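You operate a simulated robot arm through the tools that you are given. There is no shell and no other tool. Be economical: measure what you need, move in short steps, check, and stop when the job is done.

You run a simulated robot arm. Do the job below in one go: nothing can be reset, and whatever is moved stays where it is left.

Task
Unscrew the plug from the brass block, screw the eye bolt into the steel block.
Fine: the screw plug stands in its holder; then both blocks go into the green tray. Set down upright: screw plug.
Where things are to end (x, y in the base frame): screw plug within 30 mm of [460, 140].
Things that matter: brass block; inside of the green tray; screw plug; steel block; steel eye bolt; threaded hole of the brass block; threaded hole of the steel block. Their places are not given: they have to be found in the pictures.

Only the result counts: the job must be done as asked and must still hold three seconds after the hand-in. Knocking over, shifting, dropping, spilling or breaking anything else fails it.

Robot
A 7-joint arm with a two-finger parallel gripper, fixed in place. Base frame: the origin is at the foot of the arm, x ahead of it, y to its left, z up; the work surface is at about z = 880. Lengths are in mm, angles in rad, forces in N, time in s.
With the tool pointing down near the work surface it reaches from about 240 to 680 mm from the base axis. Its first joint turns from -1.152 to 1.152 rad. Payload 2.4 kg.
The TCP is the grasp point between the finger pads, 30 mm short of the fingertips. In the tool frame z runs along the fingers and y along their closing line. Largest opening 94 mm; finger width 28, thickness 10; the body of the gripper, 50 by 96 mm, starts 55 mm behind the TCP.
Orientation is that of the tool frame in the base frame, as [roll, pitch, yaw] about the fixed x, y, z axes, in that order (R = Rz(yaw) Ry(pitch) Rx(roll)). With the fingers straight down and closing along the base's y, the tool's x points along the base's -x, its y along +y and its z along -z.

Tools
- The arm moves only by the tool play_rows. Its argument "rows" is a list of rows, each a list of 3 entries, a list of its own where there are three numbers: the shift along the base's x, y, z in units of 25 mm (1.0 is 25 mm), then the turn, a rotation vector about the base's x, y, z in units of 8 degrees (1.0 is 8 degrees), then the opening, from 0 (shut) to 1 (fully open). In form: [[[dx, dy, dz], [ax, ay, az], grip], ...]. A call has 1 to 12 rows; each row shifts and turns the commanded pose from where the row before left it. A call with a number of a shift or a turn outside -1 to 1 is refused whole. Each row takes 0.2 s and may step no farther than 50 mm and 0.15 rad from the row before; otherwise, or with a gripper value out of range, the whole call is refused. Where a pose cannot be reached the arm comes as near as it can. A force on the tool above 50 N (or 10 N above the force at the start of the call, whichever is more), or a blocked arm, ends the call early, and 0.2 s more pass. Each finger travels about 153 mm/s and halts on what it meets, pressing with about 20 N; the grip force reading is that of the motor and also rises with nothing between the fingers. The clock runs only during rows and for 0.2 s after the last one: add rows that do not move to give the fingers time. It gives the time, the measured TCP pose, the force on the tool (base axes), the opening and the grip force at its end, in the units of the frame above (readings bear some noise), with the torque about the TCP (base axes, N m) and any sound that the robot's microphone picked up, and new pictures: "views" is both (left out), scene, wrist or none.
- Cameras (640 x 400 px; columns grow to the right, rows downward): "scene" is fixed at [52.1, 489.2, 1446.8]; the picture's right is [-0.59, -0.81, 0.00], its down [-0.44, 0.32, -0.84] and it looks along [0.68, -0.49, -0.55] (base axes); focal length 364 px, centre (320, 200). "wrist" rides on the gripper at [76, 14, -102] in the tool frame; the picture's right is [-0.18, 0.98, 0.00], its down [-0.75, -0.14, -0.64] and it looks along [-0.63, -0.12, 0.77] (tool axes); focal length 243 px, centre (320, 200).
- point_at(camera, pixels): for up to 12 pixels [column, row] of the newest picture of that camera ("zoom" is the newest enlarged one), the place [x, y, z] in the base frame of the surface seen there, good to about 2 mm. No time passes.
- close_up(camera, box): a new picture of the part [left, top, right, bottom] of that camera's present view, enlarged. No time passes.
- job_done(): hands the job in; it is judged then, once.

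Work in short steps. Measure before you move; look again where a grasp or a placing could have gone wrong, and mend it. You have 80 turns and 200 pictures in all, those below and enlarged ones among them. Open the gripper and draw the arm clear of the work before you hand the job in, unless the task says otherwise; then end with one line.

The tools are called after "Call:" as a command line: name --argument value ..., lists and objects as JSON in quotes. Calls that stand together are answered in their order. play_rows: Moves the arm, as the interface text tells. Its arguments: {"type":"object","properties":{"rows":{"type":"array"},"views":{"type":"string","enum":["both","scene","wrist","none"]}},"required":["rows"]} The other tools are called the same way: point_at (camera, pixels) gives the place of the surface under pixels of a picture; close_up (camera, box) takes an enlarged picture of a part of a camera's view; job_done () hands the job in.

At the start:

```text
t: 0.0
tcp_pos: [409.1, 234.4, 1145.9]
orientation: [-3.141, -0.001, 3.141]
ft_force: [0.0, -0.3, 0.1]
moment: [0.02, -0.02, -0.02]
width: 94.1
grip_force: 0.0
```

scene: 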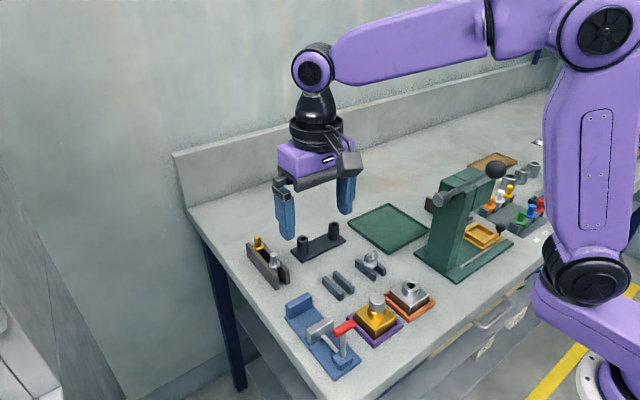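
wrist: 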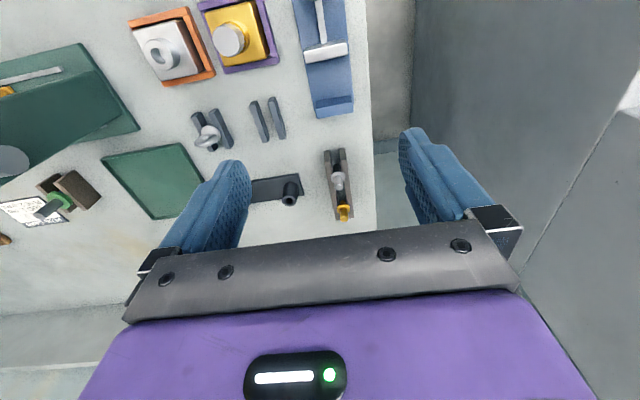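

The scene shows the brass block with a plug near (376,312), the steel block near (409,292), and an eye bolt in a holder near (371,264). I'll enlarge these areas to identify them.

Call:
close_up --camera "scene" --box '[230, 200, 450, 380]'

Call:
close_up --camera "wrist" --box '[100, 0, 380, 230]'

```text
2.22 times, centred on (340, 290) of scene
```

zoom: 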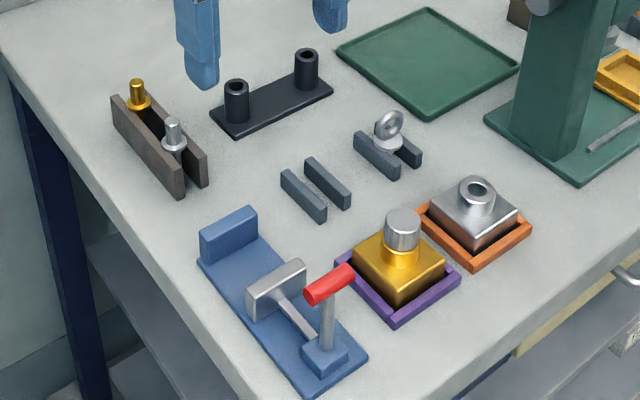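

```text
1.74 times, centred on (240, 115) of wrist
```

zoom: 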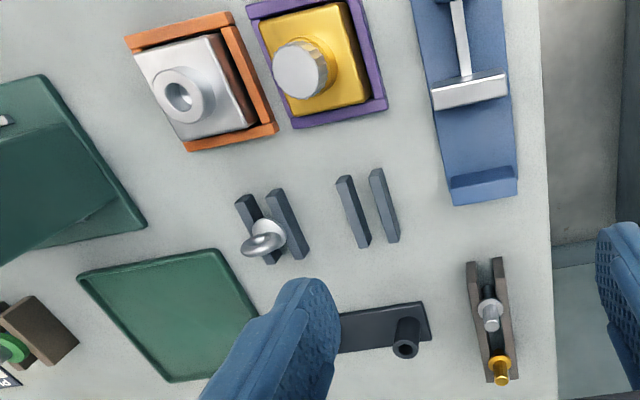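

The zoomed views show everything: nests (purple, orange), rails, tray. I'll measure their key points in both cameras.

Call:
point_at --camera "zoom" --pixels '[[300, 70], [345, 180], [361, 243], [376, 172], [392, 238], [240, 200], [274, 192], [270, 258], [300, 252], [264, 240], [180, 98], [190, 60]]'

Call:
point_at --camera "scene" --pixels '[[376, 299], [352, 311], [370, 328], [397, 317], [375, 312], [404, 284], [410, 286], [388, 305], [391, 295], [431, 294], [369, 256], [390, 228]]'

Call:
close_up --camera "scene" --box '[340, 270, 450, 350]'

```text
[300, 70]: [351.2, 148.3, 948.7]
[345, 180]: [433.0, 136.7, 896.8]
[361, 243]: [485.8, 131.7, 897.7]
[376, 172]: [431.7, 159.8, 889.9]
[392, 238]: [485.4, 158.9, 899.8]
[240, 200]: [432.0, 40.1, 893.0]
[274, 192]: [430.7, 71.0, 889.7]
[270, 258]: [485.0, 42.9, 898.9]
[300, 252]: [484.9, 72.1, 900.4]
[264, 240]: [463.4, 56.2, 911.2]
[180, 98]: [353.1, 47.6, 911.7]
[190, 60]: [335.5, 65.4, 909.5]
```

```text
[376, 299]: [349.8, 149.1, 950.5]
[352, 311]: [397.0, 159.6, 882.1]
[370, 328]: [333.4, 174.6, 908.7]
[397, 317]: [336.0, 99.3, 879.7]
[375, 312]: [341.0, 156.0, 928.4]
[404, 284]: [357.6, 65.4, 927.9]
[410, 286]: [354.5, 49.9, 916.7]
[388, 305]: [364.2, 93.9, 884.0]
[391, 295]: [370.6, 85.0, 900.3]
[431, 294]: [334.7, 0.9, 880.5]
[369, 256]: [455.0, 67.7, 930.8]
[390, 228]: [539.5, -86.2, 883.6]
```

```text
5.00 times, centred on (395, 310) of scene
```

zoom: 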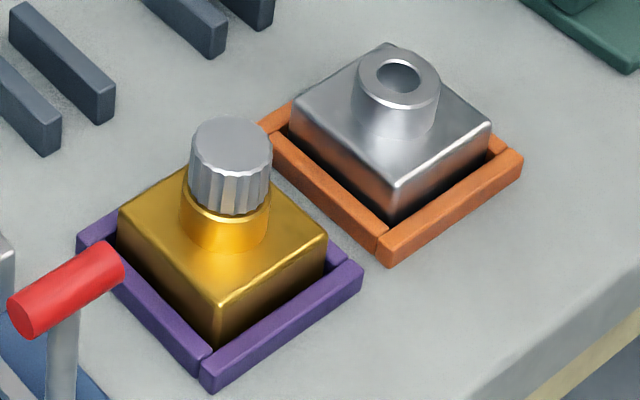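

The blocks sit loosely inside nests that should stop them from turning. I'll measure the details on this 5x picture.

Call:
point_at --camera "zoom" --pixels '[[230, 128], [230, 160], [225, 205], [224, 240], [215, 300], [125, 220], [322, 243], [395, 180], [295, 118], [487, 130], [398, 100], [395, 55]]'

Call:
close_up --camera "scene" --box '[310, 240, 400, 310]'

```text
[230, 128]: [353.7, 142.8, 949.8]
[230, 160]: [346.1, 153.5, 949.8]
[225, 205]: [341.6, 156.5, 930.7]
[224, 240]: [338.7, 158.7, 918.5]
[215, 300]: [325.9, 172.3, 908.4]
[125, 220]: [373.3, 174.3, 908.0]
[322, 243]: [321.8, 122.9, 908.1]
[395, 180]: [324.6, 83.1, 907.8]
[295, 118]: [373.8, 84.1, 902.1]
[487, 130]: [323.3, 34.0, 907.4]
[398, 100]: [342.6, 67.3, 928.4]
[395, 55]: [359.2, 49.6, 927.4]
```

```text
5.71 times, centred on (355, 275) of scene
```

zoom: 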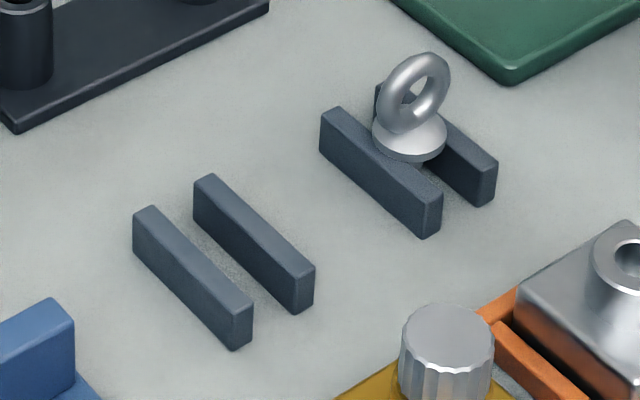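

Brass block centre is about (348,148.5), and steel about (348.5,59). Next I'll measure the rails and the eye bolt.

Call:
point_at --camera "zoom" --pixels '[[150, 212], [239, 310], [205, 182], [302, 272], [190, 262], [252, 225], [335, 115], [430, 200], [485, 165], [420, 152], [420, 60], [398, 130]]'

Call:
point_at --camera "scene" --pixels '[[346, 229], [377, 252], [428, 225], [390, 204], [390, 230], [377, 247], [387, 206], [357, 228], [420, 225]]'

Call:
close_up --camera "scene" --box '[335, 190, 445, 270]'

```text
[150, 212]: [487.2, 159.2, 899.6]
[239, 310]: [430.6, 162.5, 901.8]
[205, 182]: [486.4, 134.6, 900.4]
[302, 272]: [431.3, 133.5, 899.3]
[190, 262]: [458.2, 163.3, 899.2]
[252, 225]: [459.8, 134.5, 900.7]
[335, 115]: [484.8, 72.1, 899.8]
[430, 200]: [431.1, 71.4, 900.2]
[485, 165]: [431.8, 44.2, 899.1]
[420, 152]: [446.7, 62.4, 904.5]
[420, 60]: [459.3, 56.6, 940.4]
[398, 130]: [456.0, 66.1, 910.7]
```

```text
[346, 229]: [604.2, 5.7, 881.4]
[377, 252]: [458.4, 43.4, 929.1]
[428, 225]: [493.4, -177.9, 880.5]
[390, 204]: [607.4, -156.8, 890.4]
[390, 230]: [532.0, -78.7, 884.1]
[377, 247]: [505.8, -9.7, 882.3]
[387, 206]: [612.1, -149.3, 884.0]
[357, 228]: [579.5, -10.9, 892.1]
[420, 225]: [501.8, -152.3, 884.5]
```

```text
5.00 times, centred on (390, 230) of scene
```

zoom: 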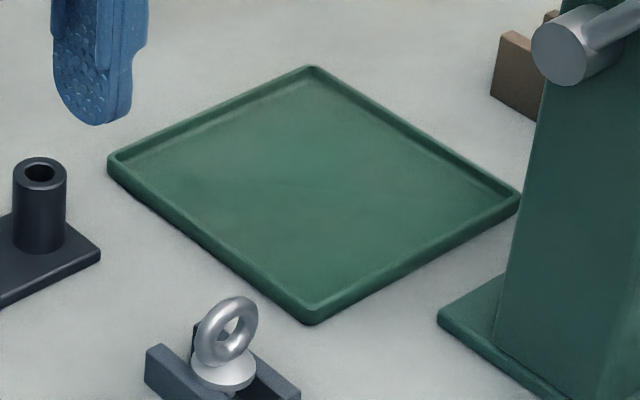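

The tray is clear in this picture. I'll measure its inner corners.

Call:
point_at --camera "zoom" --pixels '[[312, 69], [112, 160], [312, 314], [517, 197], [310, 83], [128, 163], [312, 295], [498, 200], [310, 180], [510, 310], [435, 320], [540, 100]]'

Call:
close_up --camera "scene" --box '[315, 265, 360, 305]'

Call:
close_up --camera "wrist" --box '[180, 90, 300, 165]'

```text
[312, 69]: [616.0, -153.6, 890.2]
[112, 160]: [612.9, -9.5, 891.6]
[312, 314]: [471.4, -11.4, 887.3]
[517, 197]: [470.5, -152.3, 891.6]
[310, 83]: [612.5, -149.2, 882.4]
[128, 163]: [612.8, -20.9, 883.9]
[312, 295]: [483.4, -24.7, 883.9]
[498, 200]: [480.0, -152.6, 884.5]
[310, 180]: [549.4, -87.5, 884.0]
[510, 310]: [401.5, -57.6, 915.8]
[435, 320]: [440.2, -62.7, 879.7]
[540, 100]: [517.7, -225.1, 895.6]
```

```text
10.00 times, centred on (338, 285) of scene
```

zoom: 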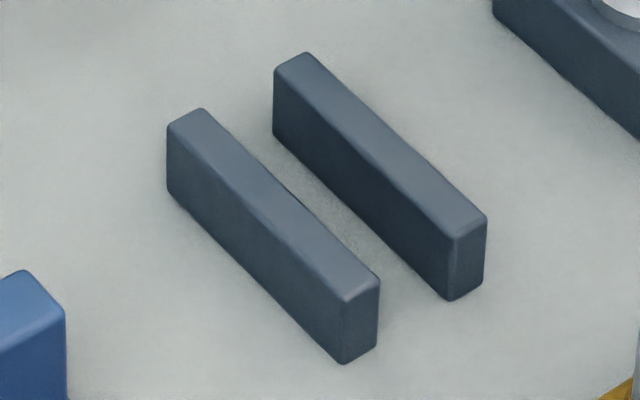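

```text
5.33 times, centred on (240, 128) of wrist
```

zoom: 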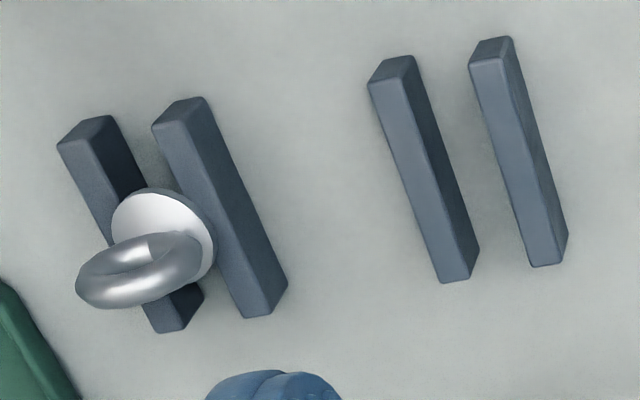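

I'll measure the rail edges for the centreline and the tall green press to avoid.

Call:
point_at --camera "zoom" --pixels '[[420, 180], [395, 150], [445, 180], [518, 150], [497, 150], [540, 150], [210, 220], [230, 220], [148, 225], [150, 210], [140, 270], [90, 280]]'

Call:
point_at --camera "scene" --pixels '[[440, 200], [496, 170], [465, 185], [480, 175], [446, 185], [450, 230], [440, 250], [432, 210], [360, 285], [380, 283]]'

```text
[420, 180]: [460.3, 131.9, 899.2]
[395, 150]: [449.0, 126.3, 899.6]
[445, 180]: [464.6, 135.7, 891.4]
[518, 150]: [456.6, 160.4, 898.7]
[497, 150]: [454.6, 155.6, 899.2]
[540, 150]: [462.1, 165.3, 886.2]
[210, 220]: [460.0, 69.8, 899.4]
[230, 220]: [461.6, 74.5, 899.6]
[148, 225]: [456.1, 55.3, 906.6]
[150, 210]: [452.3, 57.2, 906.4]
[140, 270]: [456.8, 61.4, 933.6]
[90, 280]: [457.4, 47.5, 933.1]
```

```text
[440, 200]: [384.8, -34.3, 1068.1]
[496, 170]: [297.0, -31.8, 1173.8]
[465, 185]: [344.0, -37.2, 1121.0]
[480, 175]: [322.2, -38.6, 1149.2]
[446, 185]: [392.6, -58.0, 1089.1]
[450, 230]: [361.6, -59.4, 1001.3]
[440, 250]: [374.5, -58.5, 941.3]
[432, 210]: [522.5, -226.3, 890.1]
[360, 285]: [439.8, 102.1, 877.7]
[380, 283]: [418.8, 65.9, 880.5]
```

The press lies well away at y < -30. I'll check the vise handle height near the brass block before approaching.

Call:
point_at --camera "scene" --pixels '[[336, 334], [344, 328], [352, 323], [341, 350], [318, 331]]'

Call:
play_rows --rows '[[[-0.605, -0.86, -0.5], [0, 0, 0], 0.6], [[-0.605, -0.86, -0.5], [0, 0, 0], 0.6], [[-0.605, -0.86, -0.5], [0, 0, 0], 0.6], [[-0.605, -0.86, -0.5], [0, 0, 0], 0.6], [[0, 0, -1], [0, 0, 0], 0.6], [[0, 0, -1], [0, 0, 0], 0.6], [[0, 0, -0.5], [0, 0, 0], 0.6], [[0, 0, 0], [0, 0, 0], 0.6]]'

```text
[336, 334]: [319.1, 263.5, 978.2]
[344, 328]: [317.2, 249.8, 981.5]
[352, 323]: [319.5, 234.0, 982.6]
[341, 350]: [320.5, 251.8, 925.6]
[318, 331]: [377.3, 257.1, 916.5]
```

```text
t: 1.8
tcp_pos: [349.4, 146.9, 1033.4]
orientation: [3.142, 0.001, -3.14]
ft_force: [0.4, 0.3, 0.0]
moment: [-0.01, -0.01, 0.01]
width: 56.4
grip_force: 0.0
```

scene: 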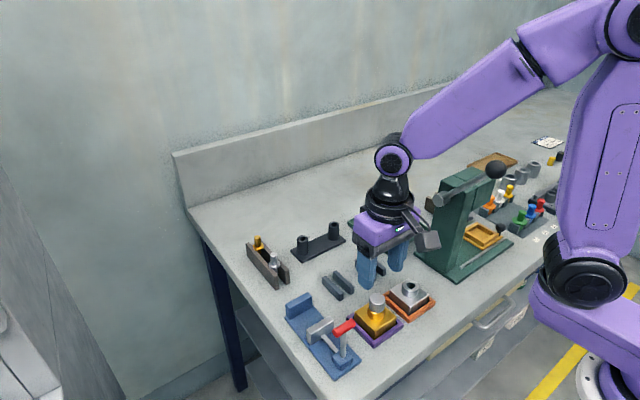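
wrist: 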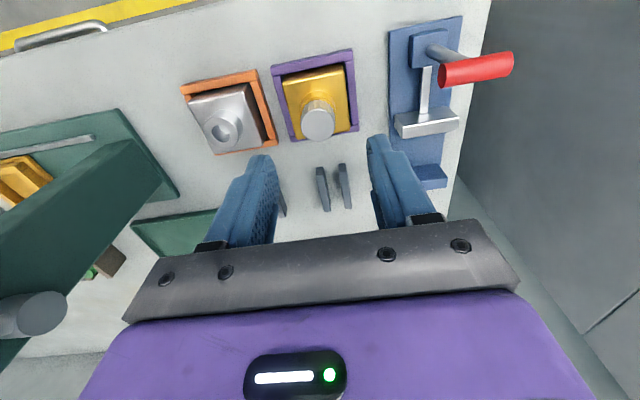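

Now at (349,147,1033). I'll get precise knob geometry from the wrist view.

Call:
close_up --camera "wrist" --box '[270, 45, 370, 150]'

```text
3.81 times, centred on (320, 98) of wrist
```

zoom: 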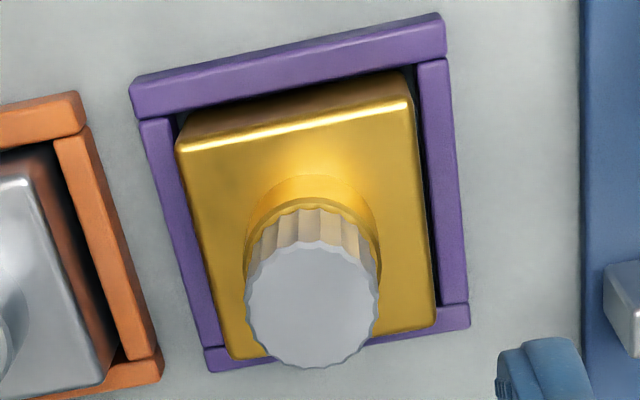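

I'll measure the knob top rim, the knob-to-boss transition and the block edges.

Call:
point_at --camera "zoom" --pixels '[[249, 305], [376, 305], [313, 246], [313, 364], [313, 305], [310, 205], [310, 180], [185, 150], [405, 108], [235, 350], [430, 318], [300, 60]]'

```text
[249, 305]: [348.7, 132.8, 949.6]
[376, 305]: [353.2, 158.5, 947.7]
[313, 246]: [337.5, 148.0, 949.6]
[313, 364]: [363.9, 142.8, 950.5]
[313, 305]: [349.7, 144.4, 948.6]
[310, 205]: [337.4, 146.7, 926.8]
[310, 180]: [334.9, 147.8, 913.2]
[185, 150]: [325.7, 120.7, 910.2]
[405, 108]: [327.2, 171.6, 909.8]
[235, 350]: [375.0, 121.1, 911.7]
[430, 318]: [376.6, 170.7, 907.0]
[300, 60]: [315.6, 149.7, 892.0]
```

The knob is about 26 mm across, spans z 928–950, and is centred near (350,147). I'll pre-turn -96° to gain range, then lower so the fingertips stay above the boss (TCP 961).

Call:
play_rows --rows '[[[0.02, 0, 0], [0, 0, -1], 0.6], [[0, 0, 0], [0, 0, -1], 0.6], [[0, 0, 0], [0, 0, -1], 0.6], [[0, 0, 0], [0, 0, -1], 0.6], [[0, 0, 0], [0, 0, -1], 0.6], [[0, 0, 0], [0, 0, -1], 0.6], [[0, 0, 0], [0, 0, -1], 0.6], [[0, 0, 0], [0, 0, -1], 0.6], [[0, 0, 0], [0, 0, -1], 0.6], [[0, 0, 0], [0, 0, -1], 0.6], [[0, 0, 0], [0, 0, -1], 0.6], [[0, 0, 0], [0, 0, -1], 0.6]]'

```text
t: 4.4
tcp_pos: [348.3, 147.3, 1033.1]
orientation: [3.141, 0.0, 1.464]
ft_force: [0.0, -0.3, -0.9]
moment: [0.01, 0.01, 0.05]
width: 56.4
grip_force: 0.2
```

scene: 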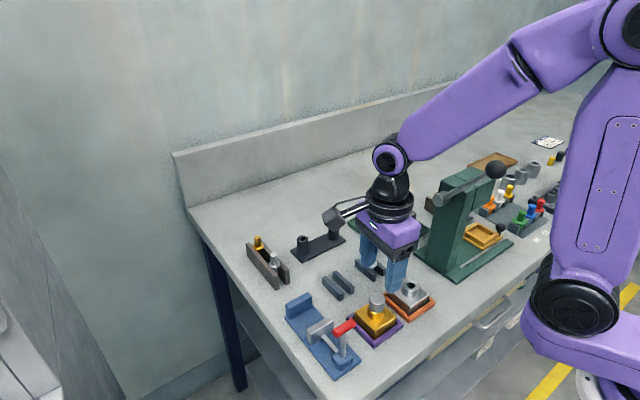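
wrist: 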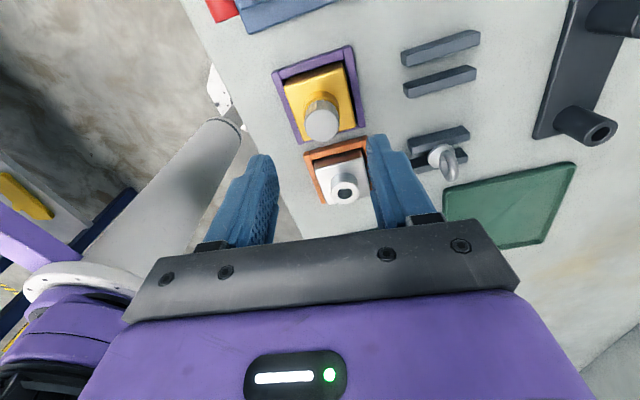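

Turned fine to yaw 1.46. I'll probe how much further the wrist can go.

Call:
play_rows --rows '[[[0, 0, 0], [0, 0, -1], 0.6], [[0, 0, 0], [0, 0, -1], 0.6], [[0, 0, 0], [0, 0, -1], 0.6], [[0, 0, 0], [0, 0, -1], 0.6], [[0, 0, 0], [0, 0, -1], 0.6], [[0, 0, 0], [0, 0, -1], 0.6], [[0, 0, 0], [0, 0, -1], 0.6], [[0, 0, 0], [0, 0, -1], 0.6]]' --views "none"

```text
t: 6.2
tcp_pos: [349.0, 147.6, 1033.4]
orientation: [3.141, 0.001, 0.346]
ft_force: [0.7, 0.3, 0.4]
moment: [0.01, 0.02, -0.02]
width: 56.4
grip_force: 0.0
```

The wrist went a further 64°. Now I'll go down to z≈961 and close on the knob.

Call:
play_rows --rows '[[[0.03, -0.03, -1], [0, 0, 0], 0.6], [[0, 0, -1], [0, 0, 0], 0.6], [[0, 0, -0.86], [0, 0, 0], 0.6], [[0, 0, 0], [0, 0, 0], 0.6], [[0, 0, 0], [0, 0, 0], 0.2], [[0, 0, 0], [0, 0, 0], 0.1], [[0, 0, 0], [0, 0, 0], 0.1]]'

```text
t: 7.8
tcp_pos: [349.1, 146.3, 962.3]
orientation: [3.141, -0.001, 0.349]
ft_force: [0.7, -1.5, 0.3]
moment: [-0.05, -0.12, -0.03]
width: 26.8
grip_force: 20.4
```

scene: 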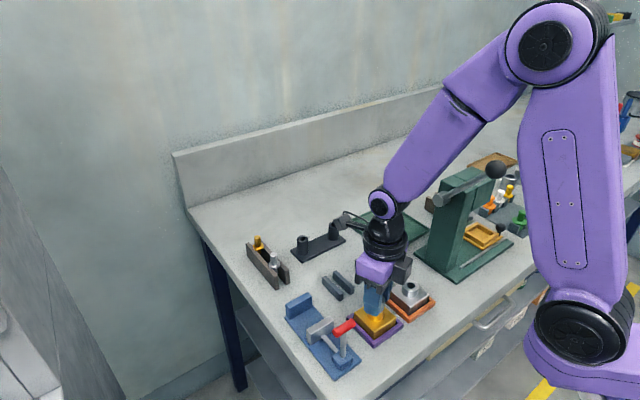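
wrist: 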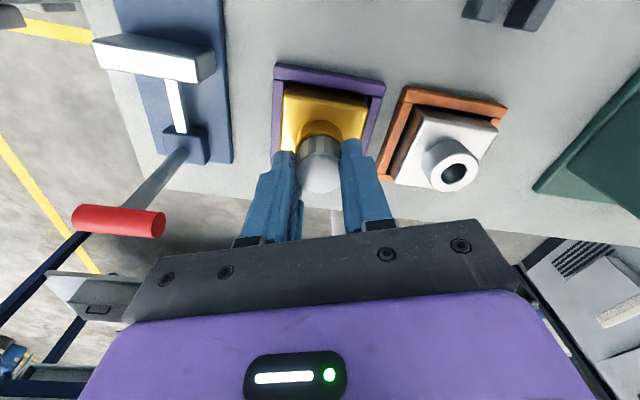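

The knob is held (26.8 mm). I'll turn +48° and read force and torque.

Call:
play_rows --rows '[[[0, 0, 0.01], [0, 0, 1], 0.1], [[0, 0, 0.01], [0, 0, 1], 0.1], [[0, 0, 0.01], [0, 0, 1], 0.1], [[0, 0, 0.01], [0, 0, 1], 0.1], [[0, 0, 0.01], [0, 0, 1], 0.1], [[0, 0, 0.01], [0, 0, 1], 0.1]]' --views "wrist"

```text
t: 9.2
tcp_pos: [350.5, 146.2, 962.4]
orientation: [-3.141, 0.0, 1.19]
ft_force: [-0.7, -1.6, -3.0]
moment: [-0.09, 0.02, -0.06]
width: 27.1
grip_force: 19.6
```

wrist: 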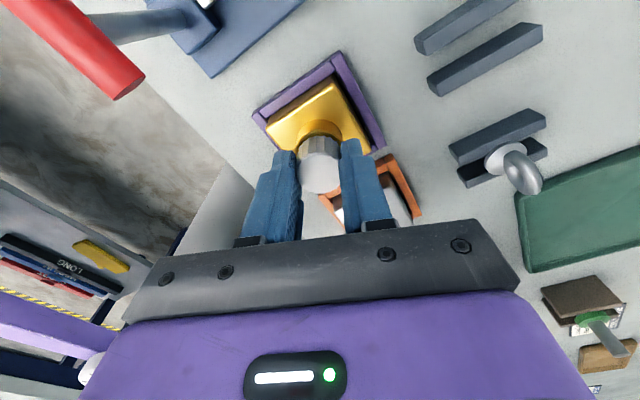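

Force is small (-3 N in z). I'll look closely at whether the plug is turning and the block is staying put.

Call:
close_up --camera "wrist" --box '[240, 40, 400, 210]'

Call:
close_up --camera "scene" --box '[330, 260, 440, 350]'

```text
2.35 times, centred on (320, 125) of wrist
```

zoom: 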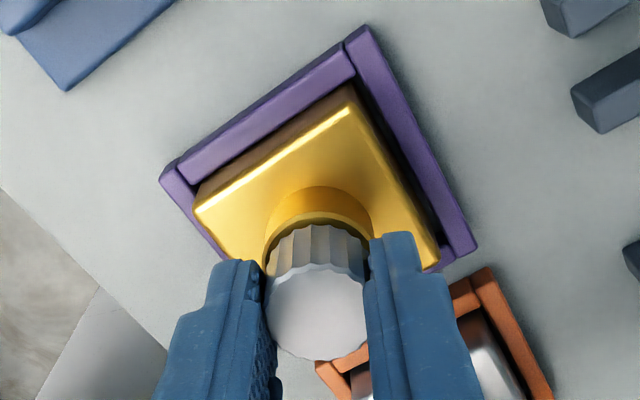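

```text
4.44 times, centred on (385, 305) of scene
```

zoom: 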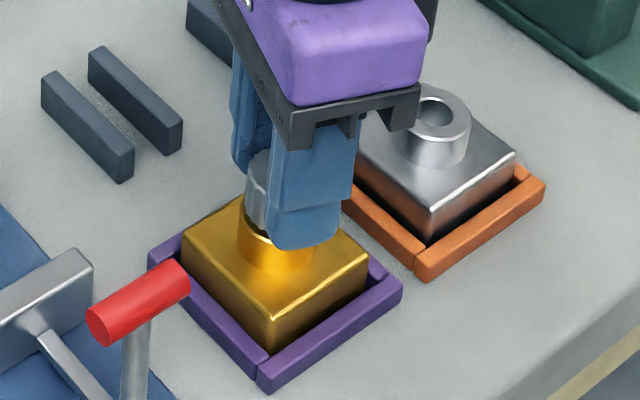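

The plug turns while the block stays. I over-lifted slightly, so I'll turn another 96° with no lift.

Call:
play_rows --rows '[[[0, 0, 0], [0, 0, 1], 0.1], [[0, 0, 0], [0, 0, 1], 0.1], [[0, 0, 0], [0, 0, 1], 0.1], [[0, 0, 0], [0, 0, 1], 0.1], [[0, 0, 0], [0, 0, 1], 0.1], [[0, 0, 0], [0, 0, 1], 0.1], [[0, 0, 0], [0, 0, 1], 0.1], [[0, 0, 0], [0, 0, 1], 0.1], [[0, 0, 0], [0, 0, 1], 0.1], [[0, 0, 0], [0, 0, 1], 0.1], [[0, 0, 0], [0, 0, 1], 0.1], [[0, 0, 0], [0, 0, 1], 0.1]]' --views "none"

Call:
close_up --camera "scene" --box '[330, 260, 440, 350]'

```text
t: 11.8
tcp_pos: [349.4, 145.8, 962.9]
orientation: [-3.142, -0.001, 2.864]
ft_force: [-0.2, -1.6, -0.6]
moment: [-0.09, 0.03, 0.02]
width: 27.2
grip_force: 19.9
```

```text
4.44 times, centred on (385, 305) of scene
```

zoom: 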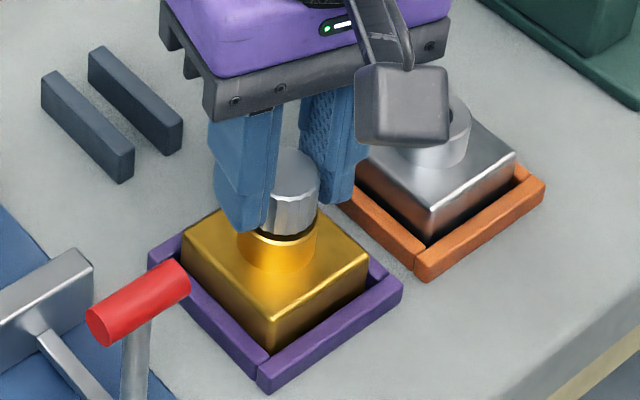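

A gap under the knob is opening, so it's unscrewing. I'll continue 160° with a slight lift.

Call:
play_rows --rows '[[[0, 0, 0.002], [0, 0, 1], 0.1], [[0, 0, 0.002], [0, 0, 1], 0.1], [[0, 0, 0.002], [0, 0, 1], 0.1], [[0, 0, 0.002], [0, 0, 1], 0.1], [[0, 0, 0.002], [0, 0, 1], 0.1], [[0, 0, 0.002], [0, 0, 1], 0.1], [[0, 0, 0.002], [0, 0, 1], 0.1], [[0, 0, 0.002], [0, 0, 1], 0.1], [[0, 0, 0.002], [0, 0, 1], 0.1], [[0, 0, 0.002], [0, 0, 1], 0.1], [[0, 0, 0.002], [0, 0, 1], 0.1], [[0, 0, 0.002], [0, 0, 1], 0.1]]' --views "none"

Call:
play_rows --rows '[[[0, 0, 0.002], [0, 0, 1], 0.1], [[0, 0, 0.002], [0, 0, 1], 0.1], [[0, 0, 0.002], [0, 0, 1], 0.1], [[0, 0, 0.002], [0, 0, 1], 0.1], [[0, 0, 0.002], [0, 0, 1], 0.1], [[0, 0, 0.002], [0, 0, 1], 0.1], [[0, 0, 0.002], [0, 0, 1], 0.1], [[0, 0, 0.002], [0, 0, 1], 0.1]]' --views "both"

Call:
close_up --camera "scene" --box '[330, 260, 440, 350]'

```text
t: 14.4
tcp_pos: [350.3, 146.6, 965.5]
orientation: [3.141, -0.001, -1.743]
ft_force: [-1.8, -3.4, 0.1]
moment: [-0.09, 0.0, -0.02]
width: 26.7
grip_force: 19.7
```

```text
t: 16.2
tcp_pos: [350.2, 146.6, 965.2]
orientation: [-3.141, 0.001, -0.625]
ft_force: [0.6, -2.8, -1.6]
moment: [-0.12, -0.01, 0.02]
width: 27.1
grip_force: 19.7
```

scene: 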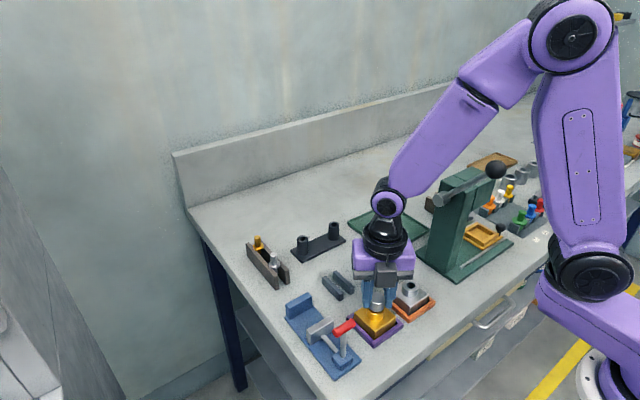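
wrist: 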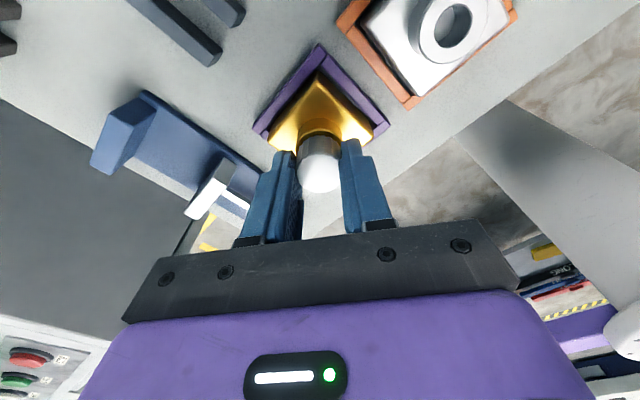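

```text
4.44 times, centred on (385, 305) of scene
```

zoom: 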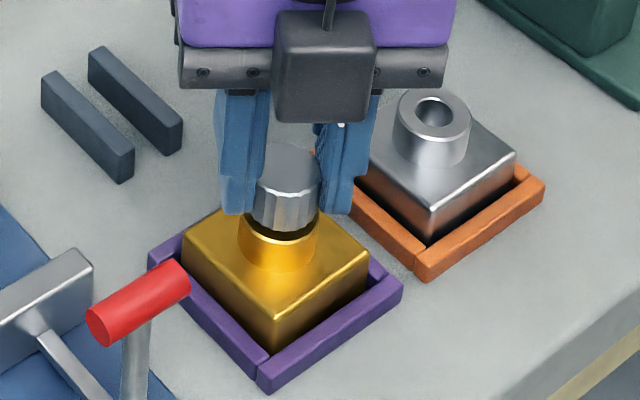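

About 3–4 mm of gap after 304°. I'll open, rewind the wrist 304° and re-grip.

Call:
play_rows --rows '[[[0, 0, 0], [0, 0, 0], 0.5], [[0, 0, 0], [0, 0, 0], 0.5], [[0, 0, 0], [0, 0, -1], 0.5], [[0, 0, 0], [0, 0, -1], 0.5], [[0, 0, 0], [0, 0, -1], 0.5], [[0, 0, 0], [0, 0, -1], 0.5], [[0, 0, 0], [0, 0, -1], 0.5], [[0, 0, 0], [0, 0, -1], 0.5], [[0, 0, 0], [0, 0, -1], 0.5], [[0, 0, 0], [0, 0, -1], 0.5], [[0, 0, 0], [0, 0, -1], 0.5], [[0, 0, 0], [0, 0, -1], 0.5]]' --views "scene"

Call:
play_rows --rows '[[[0, 0, 0], [0, 0, -1], 0.5], [[0, 0, 0], [0, 0, -1], 0.5], [[0, 0, 0], [0, 0, -1], 0.5], [[0, 0, 0], [0, 0, -1], 0.5], [[0, 0, 0], [0, 0, -1], 0.5], [[0, 0, 0], [0, 0, -1], 0.5], [[0, 0, 0], [0, 0, -1], 0.5], [[0, 0, 0], [0, 0, -1], 0.5], [[0, 0, 0], [0, 0, -1], 0.5], [[0, 0, 0], [0, 0, -1], 0.5], [[0, 0, 0], [0, 0, -1], 0.5], [[0, 0, 0], [0, 0, -1], 0.5]]' --views "none"

Call:
play_rows --rows '[[[0, 0, 0], [0, 0, -1], 0.5], [[0, 0, 0], [0, 0, -1], 0.5], [[0, 0, 0], [0, 0, -1], 0.5], [[0, 0, 0], [0, 0, -1], 0.5], [[0, 0, 0], [0, 0, -1], 0.5], [[0, 0, 0], [0, 0, -1], 0.5], [[0, 0, 0], [0, 0, -1], 0.5], [[0, 0, 0], [0, 0, -1], 0.5], [[0, 0, 0], [0, 0, -1], 0.5], [[0, 0, 0], [0, 0, -1], 0.5], [[0, 0, 0], [0, 0, -1], 0.5], [[0, 0, 0], [0, 0, -1], 0.5]]' --views "none"

Call:
play_rows --rows '[[[0, 0, 0], [0, 0, -1], 0.5], [[0, 0, 0], [0, 0, -1], 0.5], [[0, 0, 0], [0, 0, -1], 0.5], [[0, 0, 0], [0, 0, -1], 0.5]]' --views "wrist"

Call:
close_up --camera "wrist" --box '[240, 50, 400, 200]'

```text
t: 18.8
tcp_pos: [349.1, 146.1, 966.5]
orientation: [-3.141, -0.001, -2.028]
ft_force: [-0.3, 0.3, 0.2]
moment: [-0.02, 0.01, 0.0]
width: 46.7
grip_force: 0.1
```

scene: 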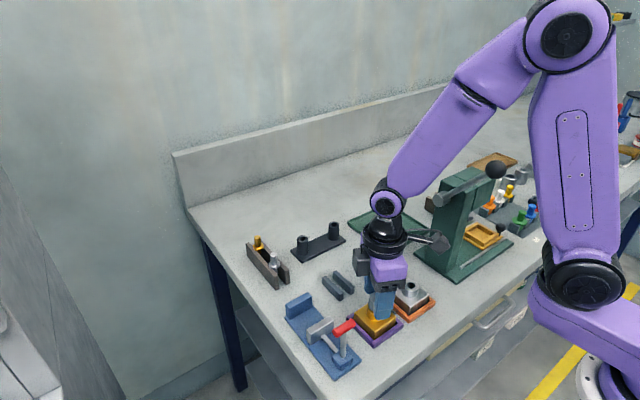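

```text
t: 21.4
tcp_pos: [349.3, 147.7, 965.5]
orientation: [-3.141, -0.001, 2.582]
ft_force: [-0.4, 0.2, 0.5]
moment: [0.01, 0.02, -0.01]
width: 47.0
grip_force: 0.1
```

```text
t: 24.0
tcp_pos: [349.8, 147.7, 964.6]
orientation: [3.141, 0.0, 0.904]
ft_force: [-1.0, -0.5, 0.2]
moment: [-0.01, -0.02, -0.02]
width: 47.0
grip_force: 0.0
```

```text
t: 25.0
tcp_pos: [349.1, 147.3, 965.5]
orientation: [-3.14, 0.0, 0.347]
ft_force: [-0.3, -0.1, 0.2]
moment: [-0.02, 0.0, -0.02]
width: 47.0
grip_force: 0.0
```

wrist: 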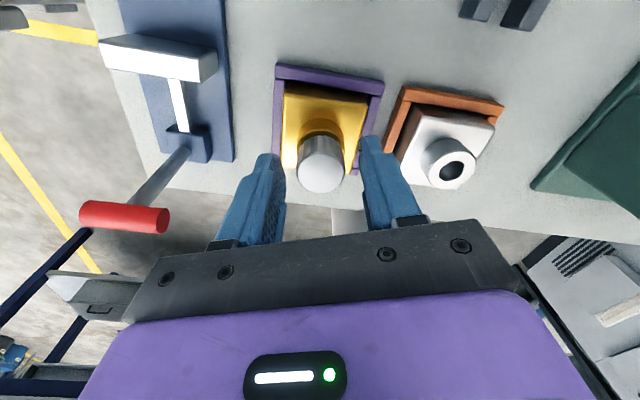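

```text
2.67 times, centred on (320, 125) of wrist
```

zoom: 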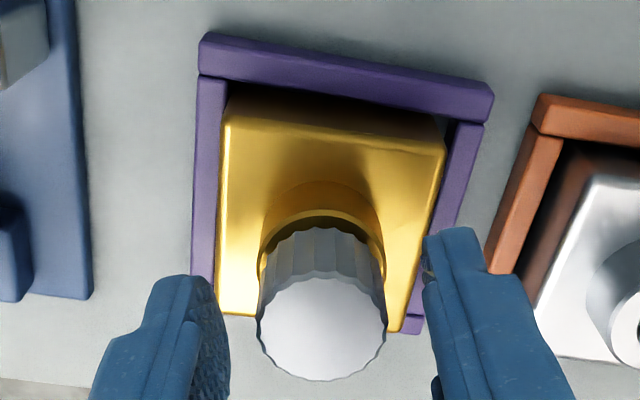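

Let me measure the knob top height now for the pitch.

Call:
point_at --camera "zoom" --pixels '[[321, 330], [321, 310], [300, 340], [340, 340], [321, 370], [262, 325], [384, 325]]'

```text
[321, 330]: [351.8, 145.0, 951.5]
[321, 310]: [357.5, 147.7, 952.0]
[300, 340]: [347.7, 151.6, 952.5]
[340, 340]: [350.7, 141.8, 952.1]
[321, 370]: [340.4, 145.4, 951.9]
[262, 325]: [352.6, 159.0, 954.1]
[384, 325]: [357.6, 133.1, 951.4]
```

Pitch is about 3 mm/turn. I'll re-grip slightly lower and turn another 304° with matching lift.

Call:
play_rows --rows '[[[0, 0, -0.08], [0, 0, 0], 0.5], [[0, 0, 0], [0, 0, 0], 0.1], [[0, 0, 0], [0, 0, 0], 0.1], [[0, 0, 0], [0, 0, 0], 0.1], [[0, 0, 0.0027], [0, 0, 1], 0.1], [[0, 0, 0.0027], [0, 0, 1], 0.1], [[0, 0, 0.0027], [0, 0, 1], 0.1], [[0, 0, 0.0027], [0, 0, 1], 0.1], [[0, 0, 0.0027], [0, 0, 1], 0.1], [[0, 0, 0.0027], [0, 0, 1], 0.1]]' --views "none"

Call:
play_rows --rows '[[[0, 0, 0.0027], [0, 0, 1], 0.1], [[0, 0, 0.0027], [0, 0, 1], 0.1], [[0, 0, 0.0027], [0, 0, 1], 0.1], [[0, 0, 0.0027], [0, 0, 1], 0.1], [[0, 0, 0.0027], [0, 0, 1], 0.1], [[0, 0, 0.0027], [0, 0, 1], 0.1], [[0, 0, 0.0027], [0, 0, 1], 0.1], [[0, 0, 0.0027], [0, 0, 1], 0.1], [[0, 0, 0.0027], [0, 0, 1], 0.1], [[0, 0, 0.0027], [0, 0, 1], 0.1], [[0, 0, 0.0027], [0, 0, 1], 0.1], [[0, 0, 0.0027], [0, 0, 1], 0.1]]' --views "none"

Call:
play_rows --rows '[[[0, 0, 0.0027], [0, 0, 1], 0.1], [[0, 0, 0.0027], [0, 0, 1], 0.1], [[0, 0, 0.0027], [0, 0, 1], 0.1], [[0, 0, 0.0027], [0, 0, 1], 0.1], [[0, 0, 0.0027], [0, 0, 1], 0.1], [[0, 0, 0.0027], [0, 0, 1], 0.1], [[0, 0, 0.0027], [0, 0, 1], 0.1], [[0, 0, 0.0027], [0, 0, 1], 0.1], [[0, 0, 0.0027], [0, 0, 1], 0.1], [[0, 0, 0.0027], [0, 0, 1], 0.1], [[0, 0, 0.0027], [0, 0, 1], 0.1], [[0, 0, 0.0027], [0, 0, 1], 0.1]]' --views "none"

Call:
play_rows --rows '[[[0, 0, 0.0027], [0, 0, 1], 0.1], [[0, 0, 0.0027], [0, 0, 1], 0.1], [[0, 0, 0.0027], [0, 0, 1], 0.1], [[0, 0, 0.0027], [0, 0, 1], 0.1], [[0, 0, 0.0027], [0, 0, 1], 0.1], [[0, 0, 0.0027], [0, 0, 1], 0.1], [[0, 0, 0.0027], [0, 0, 1], 0.1], [[0, 0, 0.0027], [0, 0, 1], 0.1]]' --views "scene"

Call:
close_up --camera "scene" --box '[330, 260, 440, 350]'

```text
t: 27.2
tcp_pos: [349.9, 145.8, 965.3]
orientation: [3.141, 0.002, 1.191]
ft_force: [-0.4, -3.8, 0.2]
moment: [-0.11, 0.0, 0.01]
width: 26.9
grip_force: 19.6
```

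```text
t: 29.8
tcp_pos: [349.6, 146.4, 965.8]
orientation: [-3.141, 0.0, 2.861]
ft_force: [-0.2, -0.5, -0.2]
moment: [0.03, -0.04, 0.01]
width: 26.6
grip_force: 20.0
```

```text
t: 32.4
tcp_pos: [350.2, 146.4, 967.1]
orientation: [-3.141, 0.001, -1.742]
ft_force: [-0.4, 0.0, -0.6]
moment: [-0.02, -0.01, -0.01]
width: 26.8
grip_force: 20.1
```

```text
t: 34.2
tcp_pos: [348.8, 147.2, 967.6]
orientation: [-3.142, -0.002, -0.626]
ft_force: [-0.1, -0.6, -1.1]
moment: [-0.03, -0.01, -0.03]
width: 26.6
grip_force: 20.1
```

scene: 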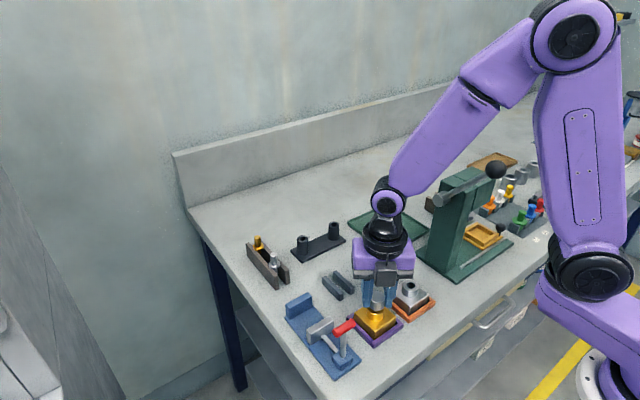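

```text
4.44 times, centred on (385, 305) of scene
```

zoom: 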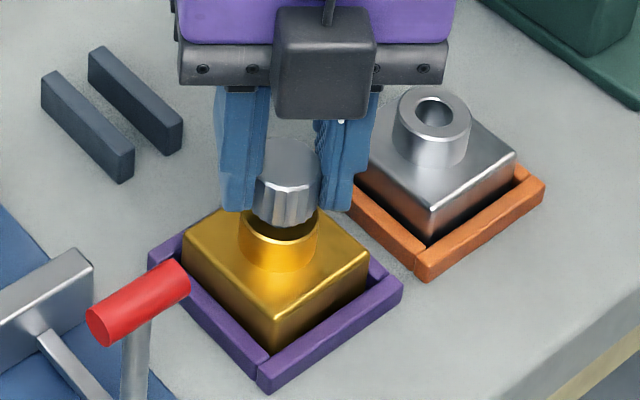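

Forces have dropped to near zero, so the plug may be free. I'll test with a 3 mm lift and read Fz.

Call:
play_rows --rows '[[[0, 0, 0.06], [0, 0, 0], 0.1], [[0, 0, 0.06], [0, 0, 0], 0.1], [[0, 0, 0], [0, 0, 0], 0.1]]' --views "scene"

Call:
close_up --camera "scene" --box '[330, 260, 440, 350]'

```text
t: 35.0
tcp_pos: [349.6, 146.3, 971.0]
orientation: [3.141, 0.001, -0.628]
ft_force: [-0.5, 0.2, -1.0]
moment: [0.01, 0.03, 0.0]
width: 26.9
grip_force: 20.1
```

scene: 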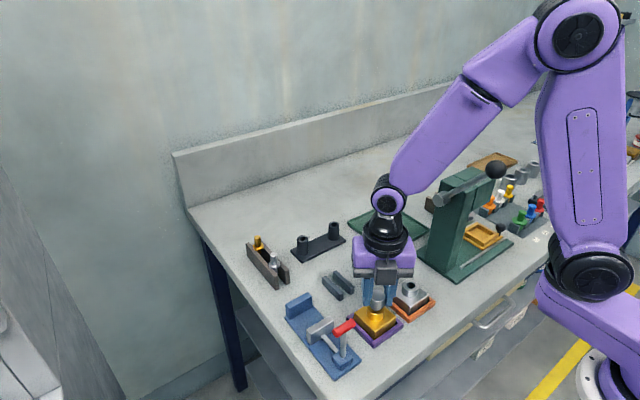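

```text
4.44 times, centred on (385, 305) of scene
```

zoom: 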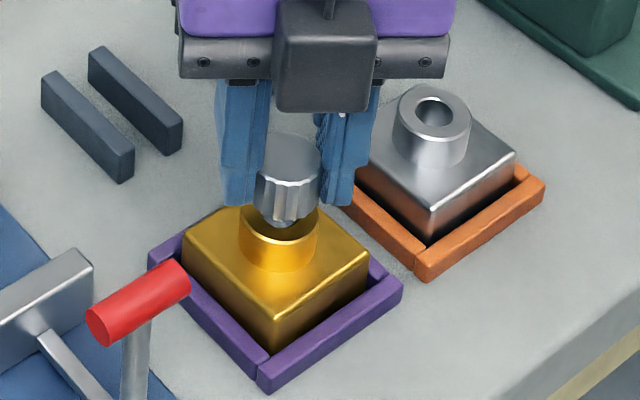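

The plug is free (only about 1 N hanging). I'll lift it clear.

Call:
play_rows --rows '[[[0, 0, 0.5], [0, 0, 0], 0.1], [[0, 0, 0.8], [0, 0, 0], 0.1], [[0, 0, 0.8], [0, 0, 0], 0.1], [[0, 0, 0], [0, 0, 0], 0.1]]' --views "both"

Call:
close_up --camera "scene" --box '[330, 250, 440, 340]'

```text
t: 36.0
tcp_pos: [350.0, 146.1, 1023.2]
orientation: [-3.14, 0.001, -0.628]
ft_force: [0.4, -0.3, -2.1]
moment: [0.04, -0.02, 0.02]
width: 26.9
grip_force: 20.6
```

scene: 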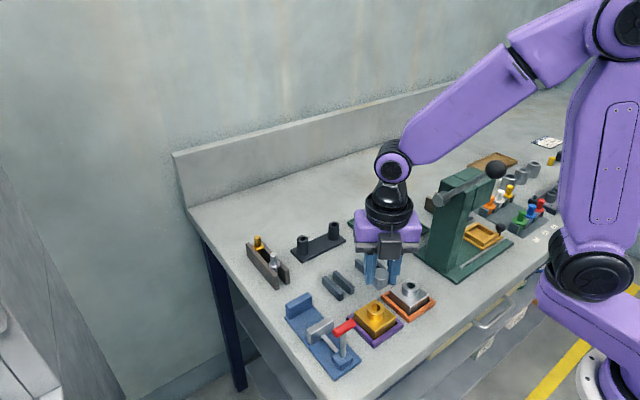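
wrist: 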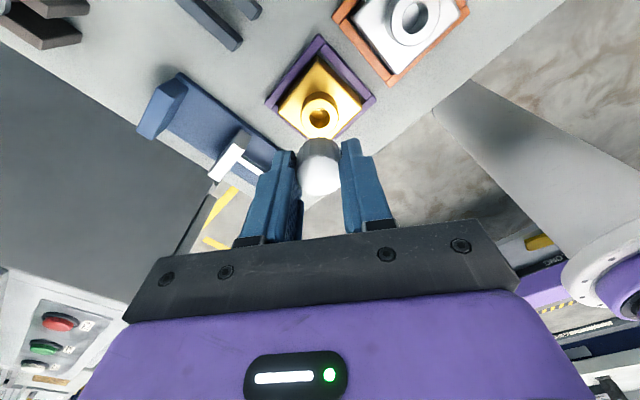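

```text
4.44 times, centred on (385, 295) of scene
```

zoom: 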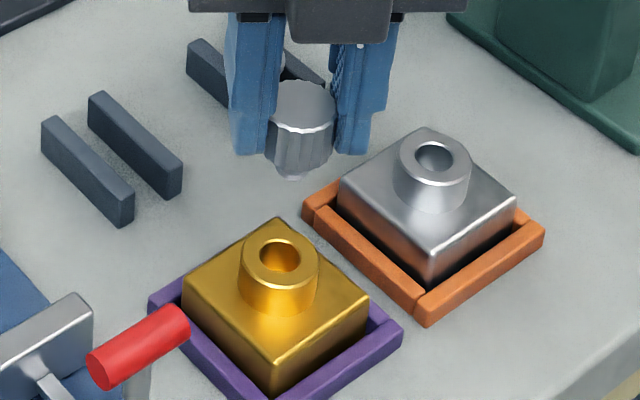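

The hanging stud is short. I'll carry the plug over the empty rails at (460,147) and lower it to just above.

Call:
play_rows --rows '[[[0.88, 0.01, 0], [0, 0, 0], 0.1], [[0.88, 0.01, 0], [0, 0, 0], 0.1], [[0.88, 0.01, 0], [0, 0, 0], 0.1], [[0.88, 0.01, 0], [0, 0, 0], 0.1], [[0.88, 0, 0], [0, 0, 0], 0.1], [[0, 0, -0.8], [0, 0, 0], 0.1], [[0, 0, -0.8], [0, 0, 0], 0.1], [[0, 0, -0.8], [0, 0, 0], 0.1], [[0, 0, -0.4], [0, 0, 0], 0.1], [[0, 0, 0], [0, 0, 0], 0.1]]' --views "both"

Call:
close_up --camera "scene" --box '[300, 230, 400, 310]'

Call:
close_up --camera "wrist" --box '[240, 50, 400, 200]'

```text
t: 38.2
tcp_pos: [459.5, 148.2, 952.6]
orientation: [3.141, -0.001, -0.628]
ft_force: [0.2, 0.6, -0.9]
moment: [0.01, 0.0, 0.02]
width: 26.8
grip_force: 19.4
```

scene: 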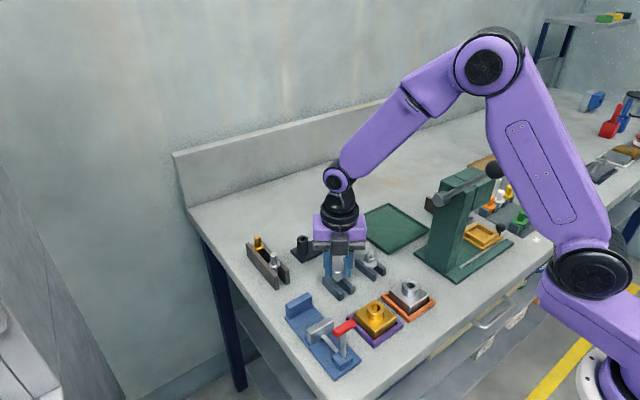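
wrist: 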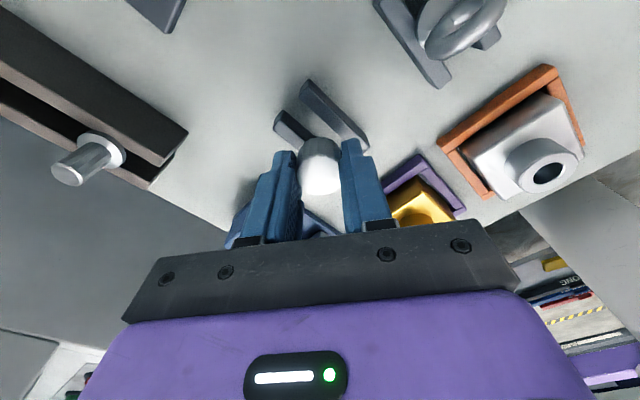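

```text
5.00 times, centred on (350, 270) of scene
```

zoom: 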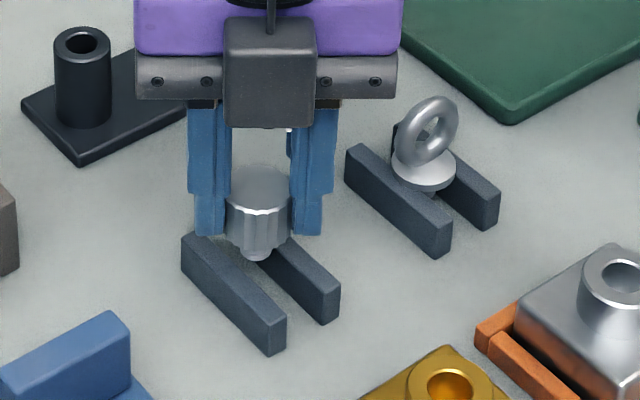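

```text
2.67 times, centred on (320, 125) of wrist
```

zoom: 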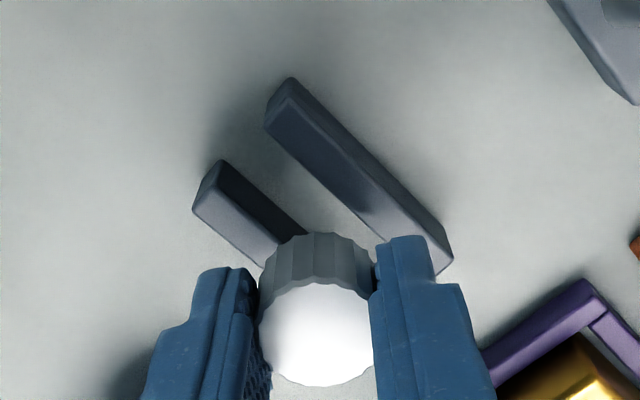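

I'll measure the rail edges and knob centre in this view to confirm the stud lines up with the gap.

Call:
point_at --camera "zoom" --pixels '[[222, 190], [240, 205], [285, 105], [340, 160], [268, 128], [300, 150], [425, 215], [316, 290], [316, 330], [316, 380], [285, 130], [208, 205]]'

Call:
close_up --camera "scene" --box '[325, 255, 375, 305]'

```text
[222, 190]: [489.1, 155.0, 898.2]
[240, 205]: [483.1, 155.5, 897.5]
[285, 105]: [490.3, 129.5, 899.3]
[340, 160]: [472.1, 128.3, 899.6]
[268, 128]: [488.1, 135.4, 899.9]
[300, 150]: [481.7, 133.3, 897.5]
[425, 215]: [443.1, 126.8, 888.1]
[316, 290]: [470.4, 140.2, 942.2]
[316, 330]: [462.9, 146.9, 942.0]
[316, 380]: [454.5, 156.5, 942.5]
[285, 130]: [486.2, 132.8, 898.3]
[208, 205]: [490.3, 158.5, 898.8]
```

```text
8.00 times, centred on (350, 280) of scene
```

zoom: 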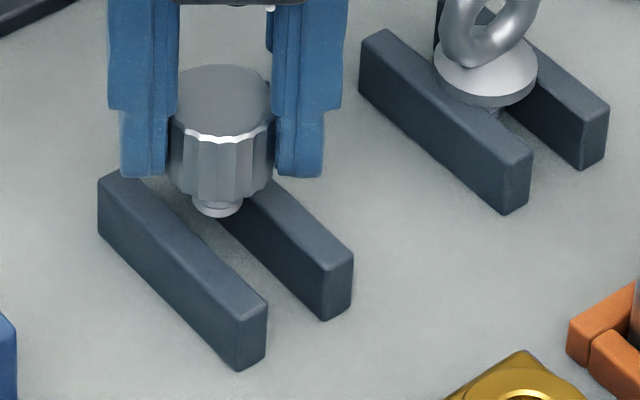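

Gap centre y≈145.5, knob at y≈147.5: I'll shift -1.5 mm and lower to contact near TCP 932.5.

Call:
play_rows --rows '[[[0, -0.06, -0.35], [0, 0, 0], 0.1], [[0, 0, -0.35], [0, 0, 0], 0.1], [[0, 0, -0.05], [0, 0, 0], 0.1], [[0, 0, -0.04], [0, 0, 0], 0.1], [[0, 0, 0], [0, 0, 0], 0.1]]' --views "scene"

Call:
close_up --camera "scene" --box '[325, 255, 375, 305]'

```text
t: 39.4
tcp_pos: [459.3, 144.9, 932.6]
orientation: [3.141, 0.0, -0.629]
ft_force: [-0.4, 0.2, -1.1]
moment: [-0.02, 0.0, -0.03]
width: 26.8
grip_force: 20.2
```

scene: 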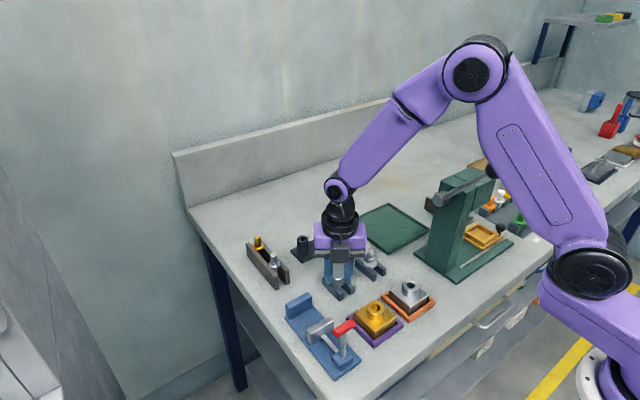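

```text
8.00 times, centred on (350, 280) of scene
```

zoom: 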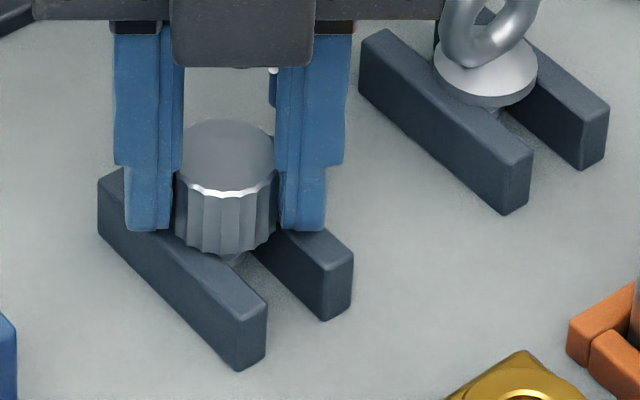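

Almost touching; Fz still shows just the plug weight. I'll creep down 0.5 mm per row until contact.

Call:
play_rows --rows '[[[0, 0, -0.02], [0, 0, 0], 0.1], [[0, 0, -0.02], [0, 0, 0], 0.1], [[0, 0, -0.02], [0, 0, 0], 0.1], [[0, 0, 0], [0, 0, 0], 0.1]]' --views "none"

```text
t: 40.4
tcp_pos: [459.9, 146.4, 932.7]
orientation: [-3.14, 0.002, -0.628]
ft_force: [-2.1, -2.7, 17.8]
moment: [-0.1, 0.11, 0.03]
width: 26.8
grip_force: 20.2
```

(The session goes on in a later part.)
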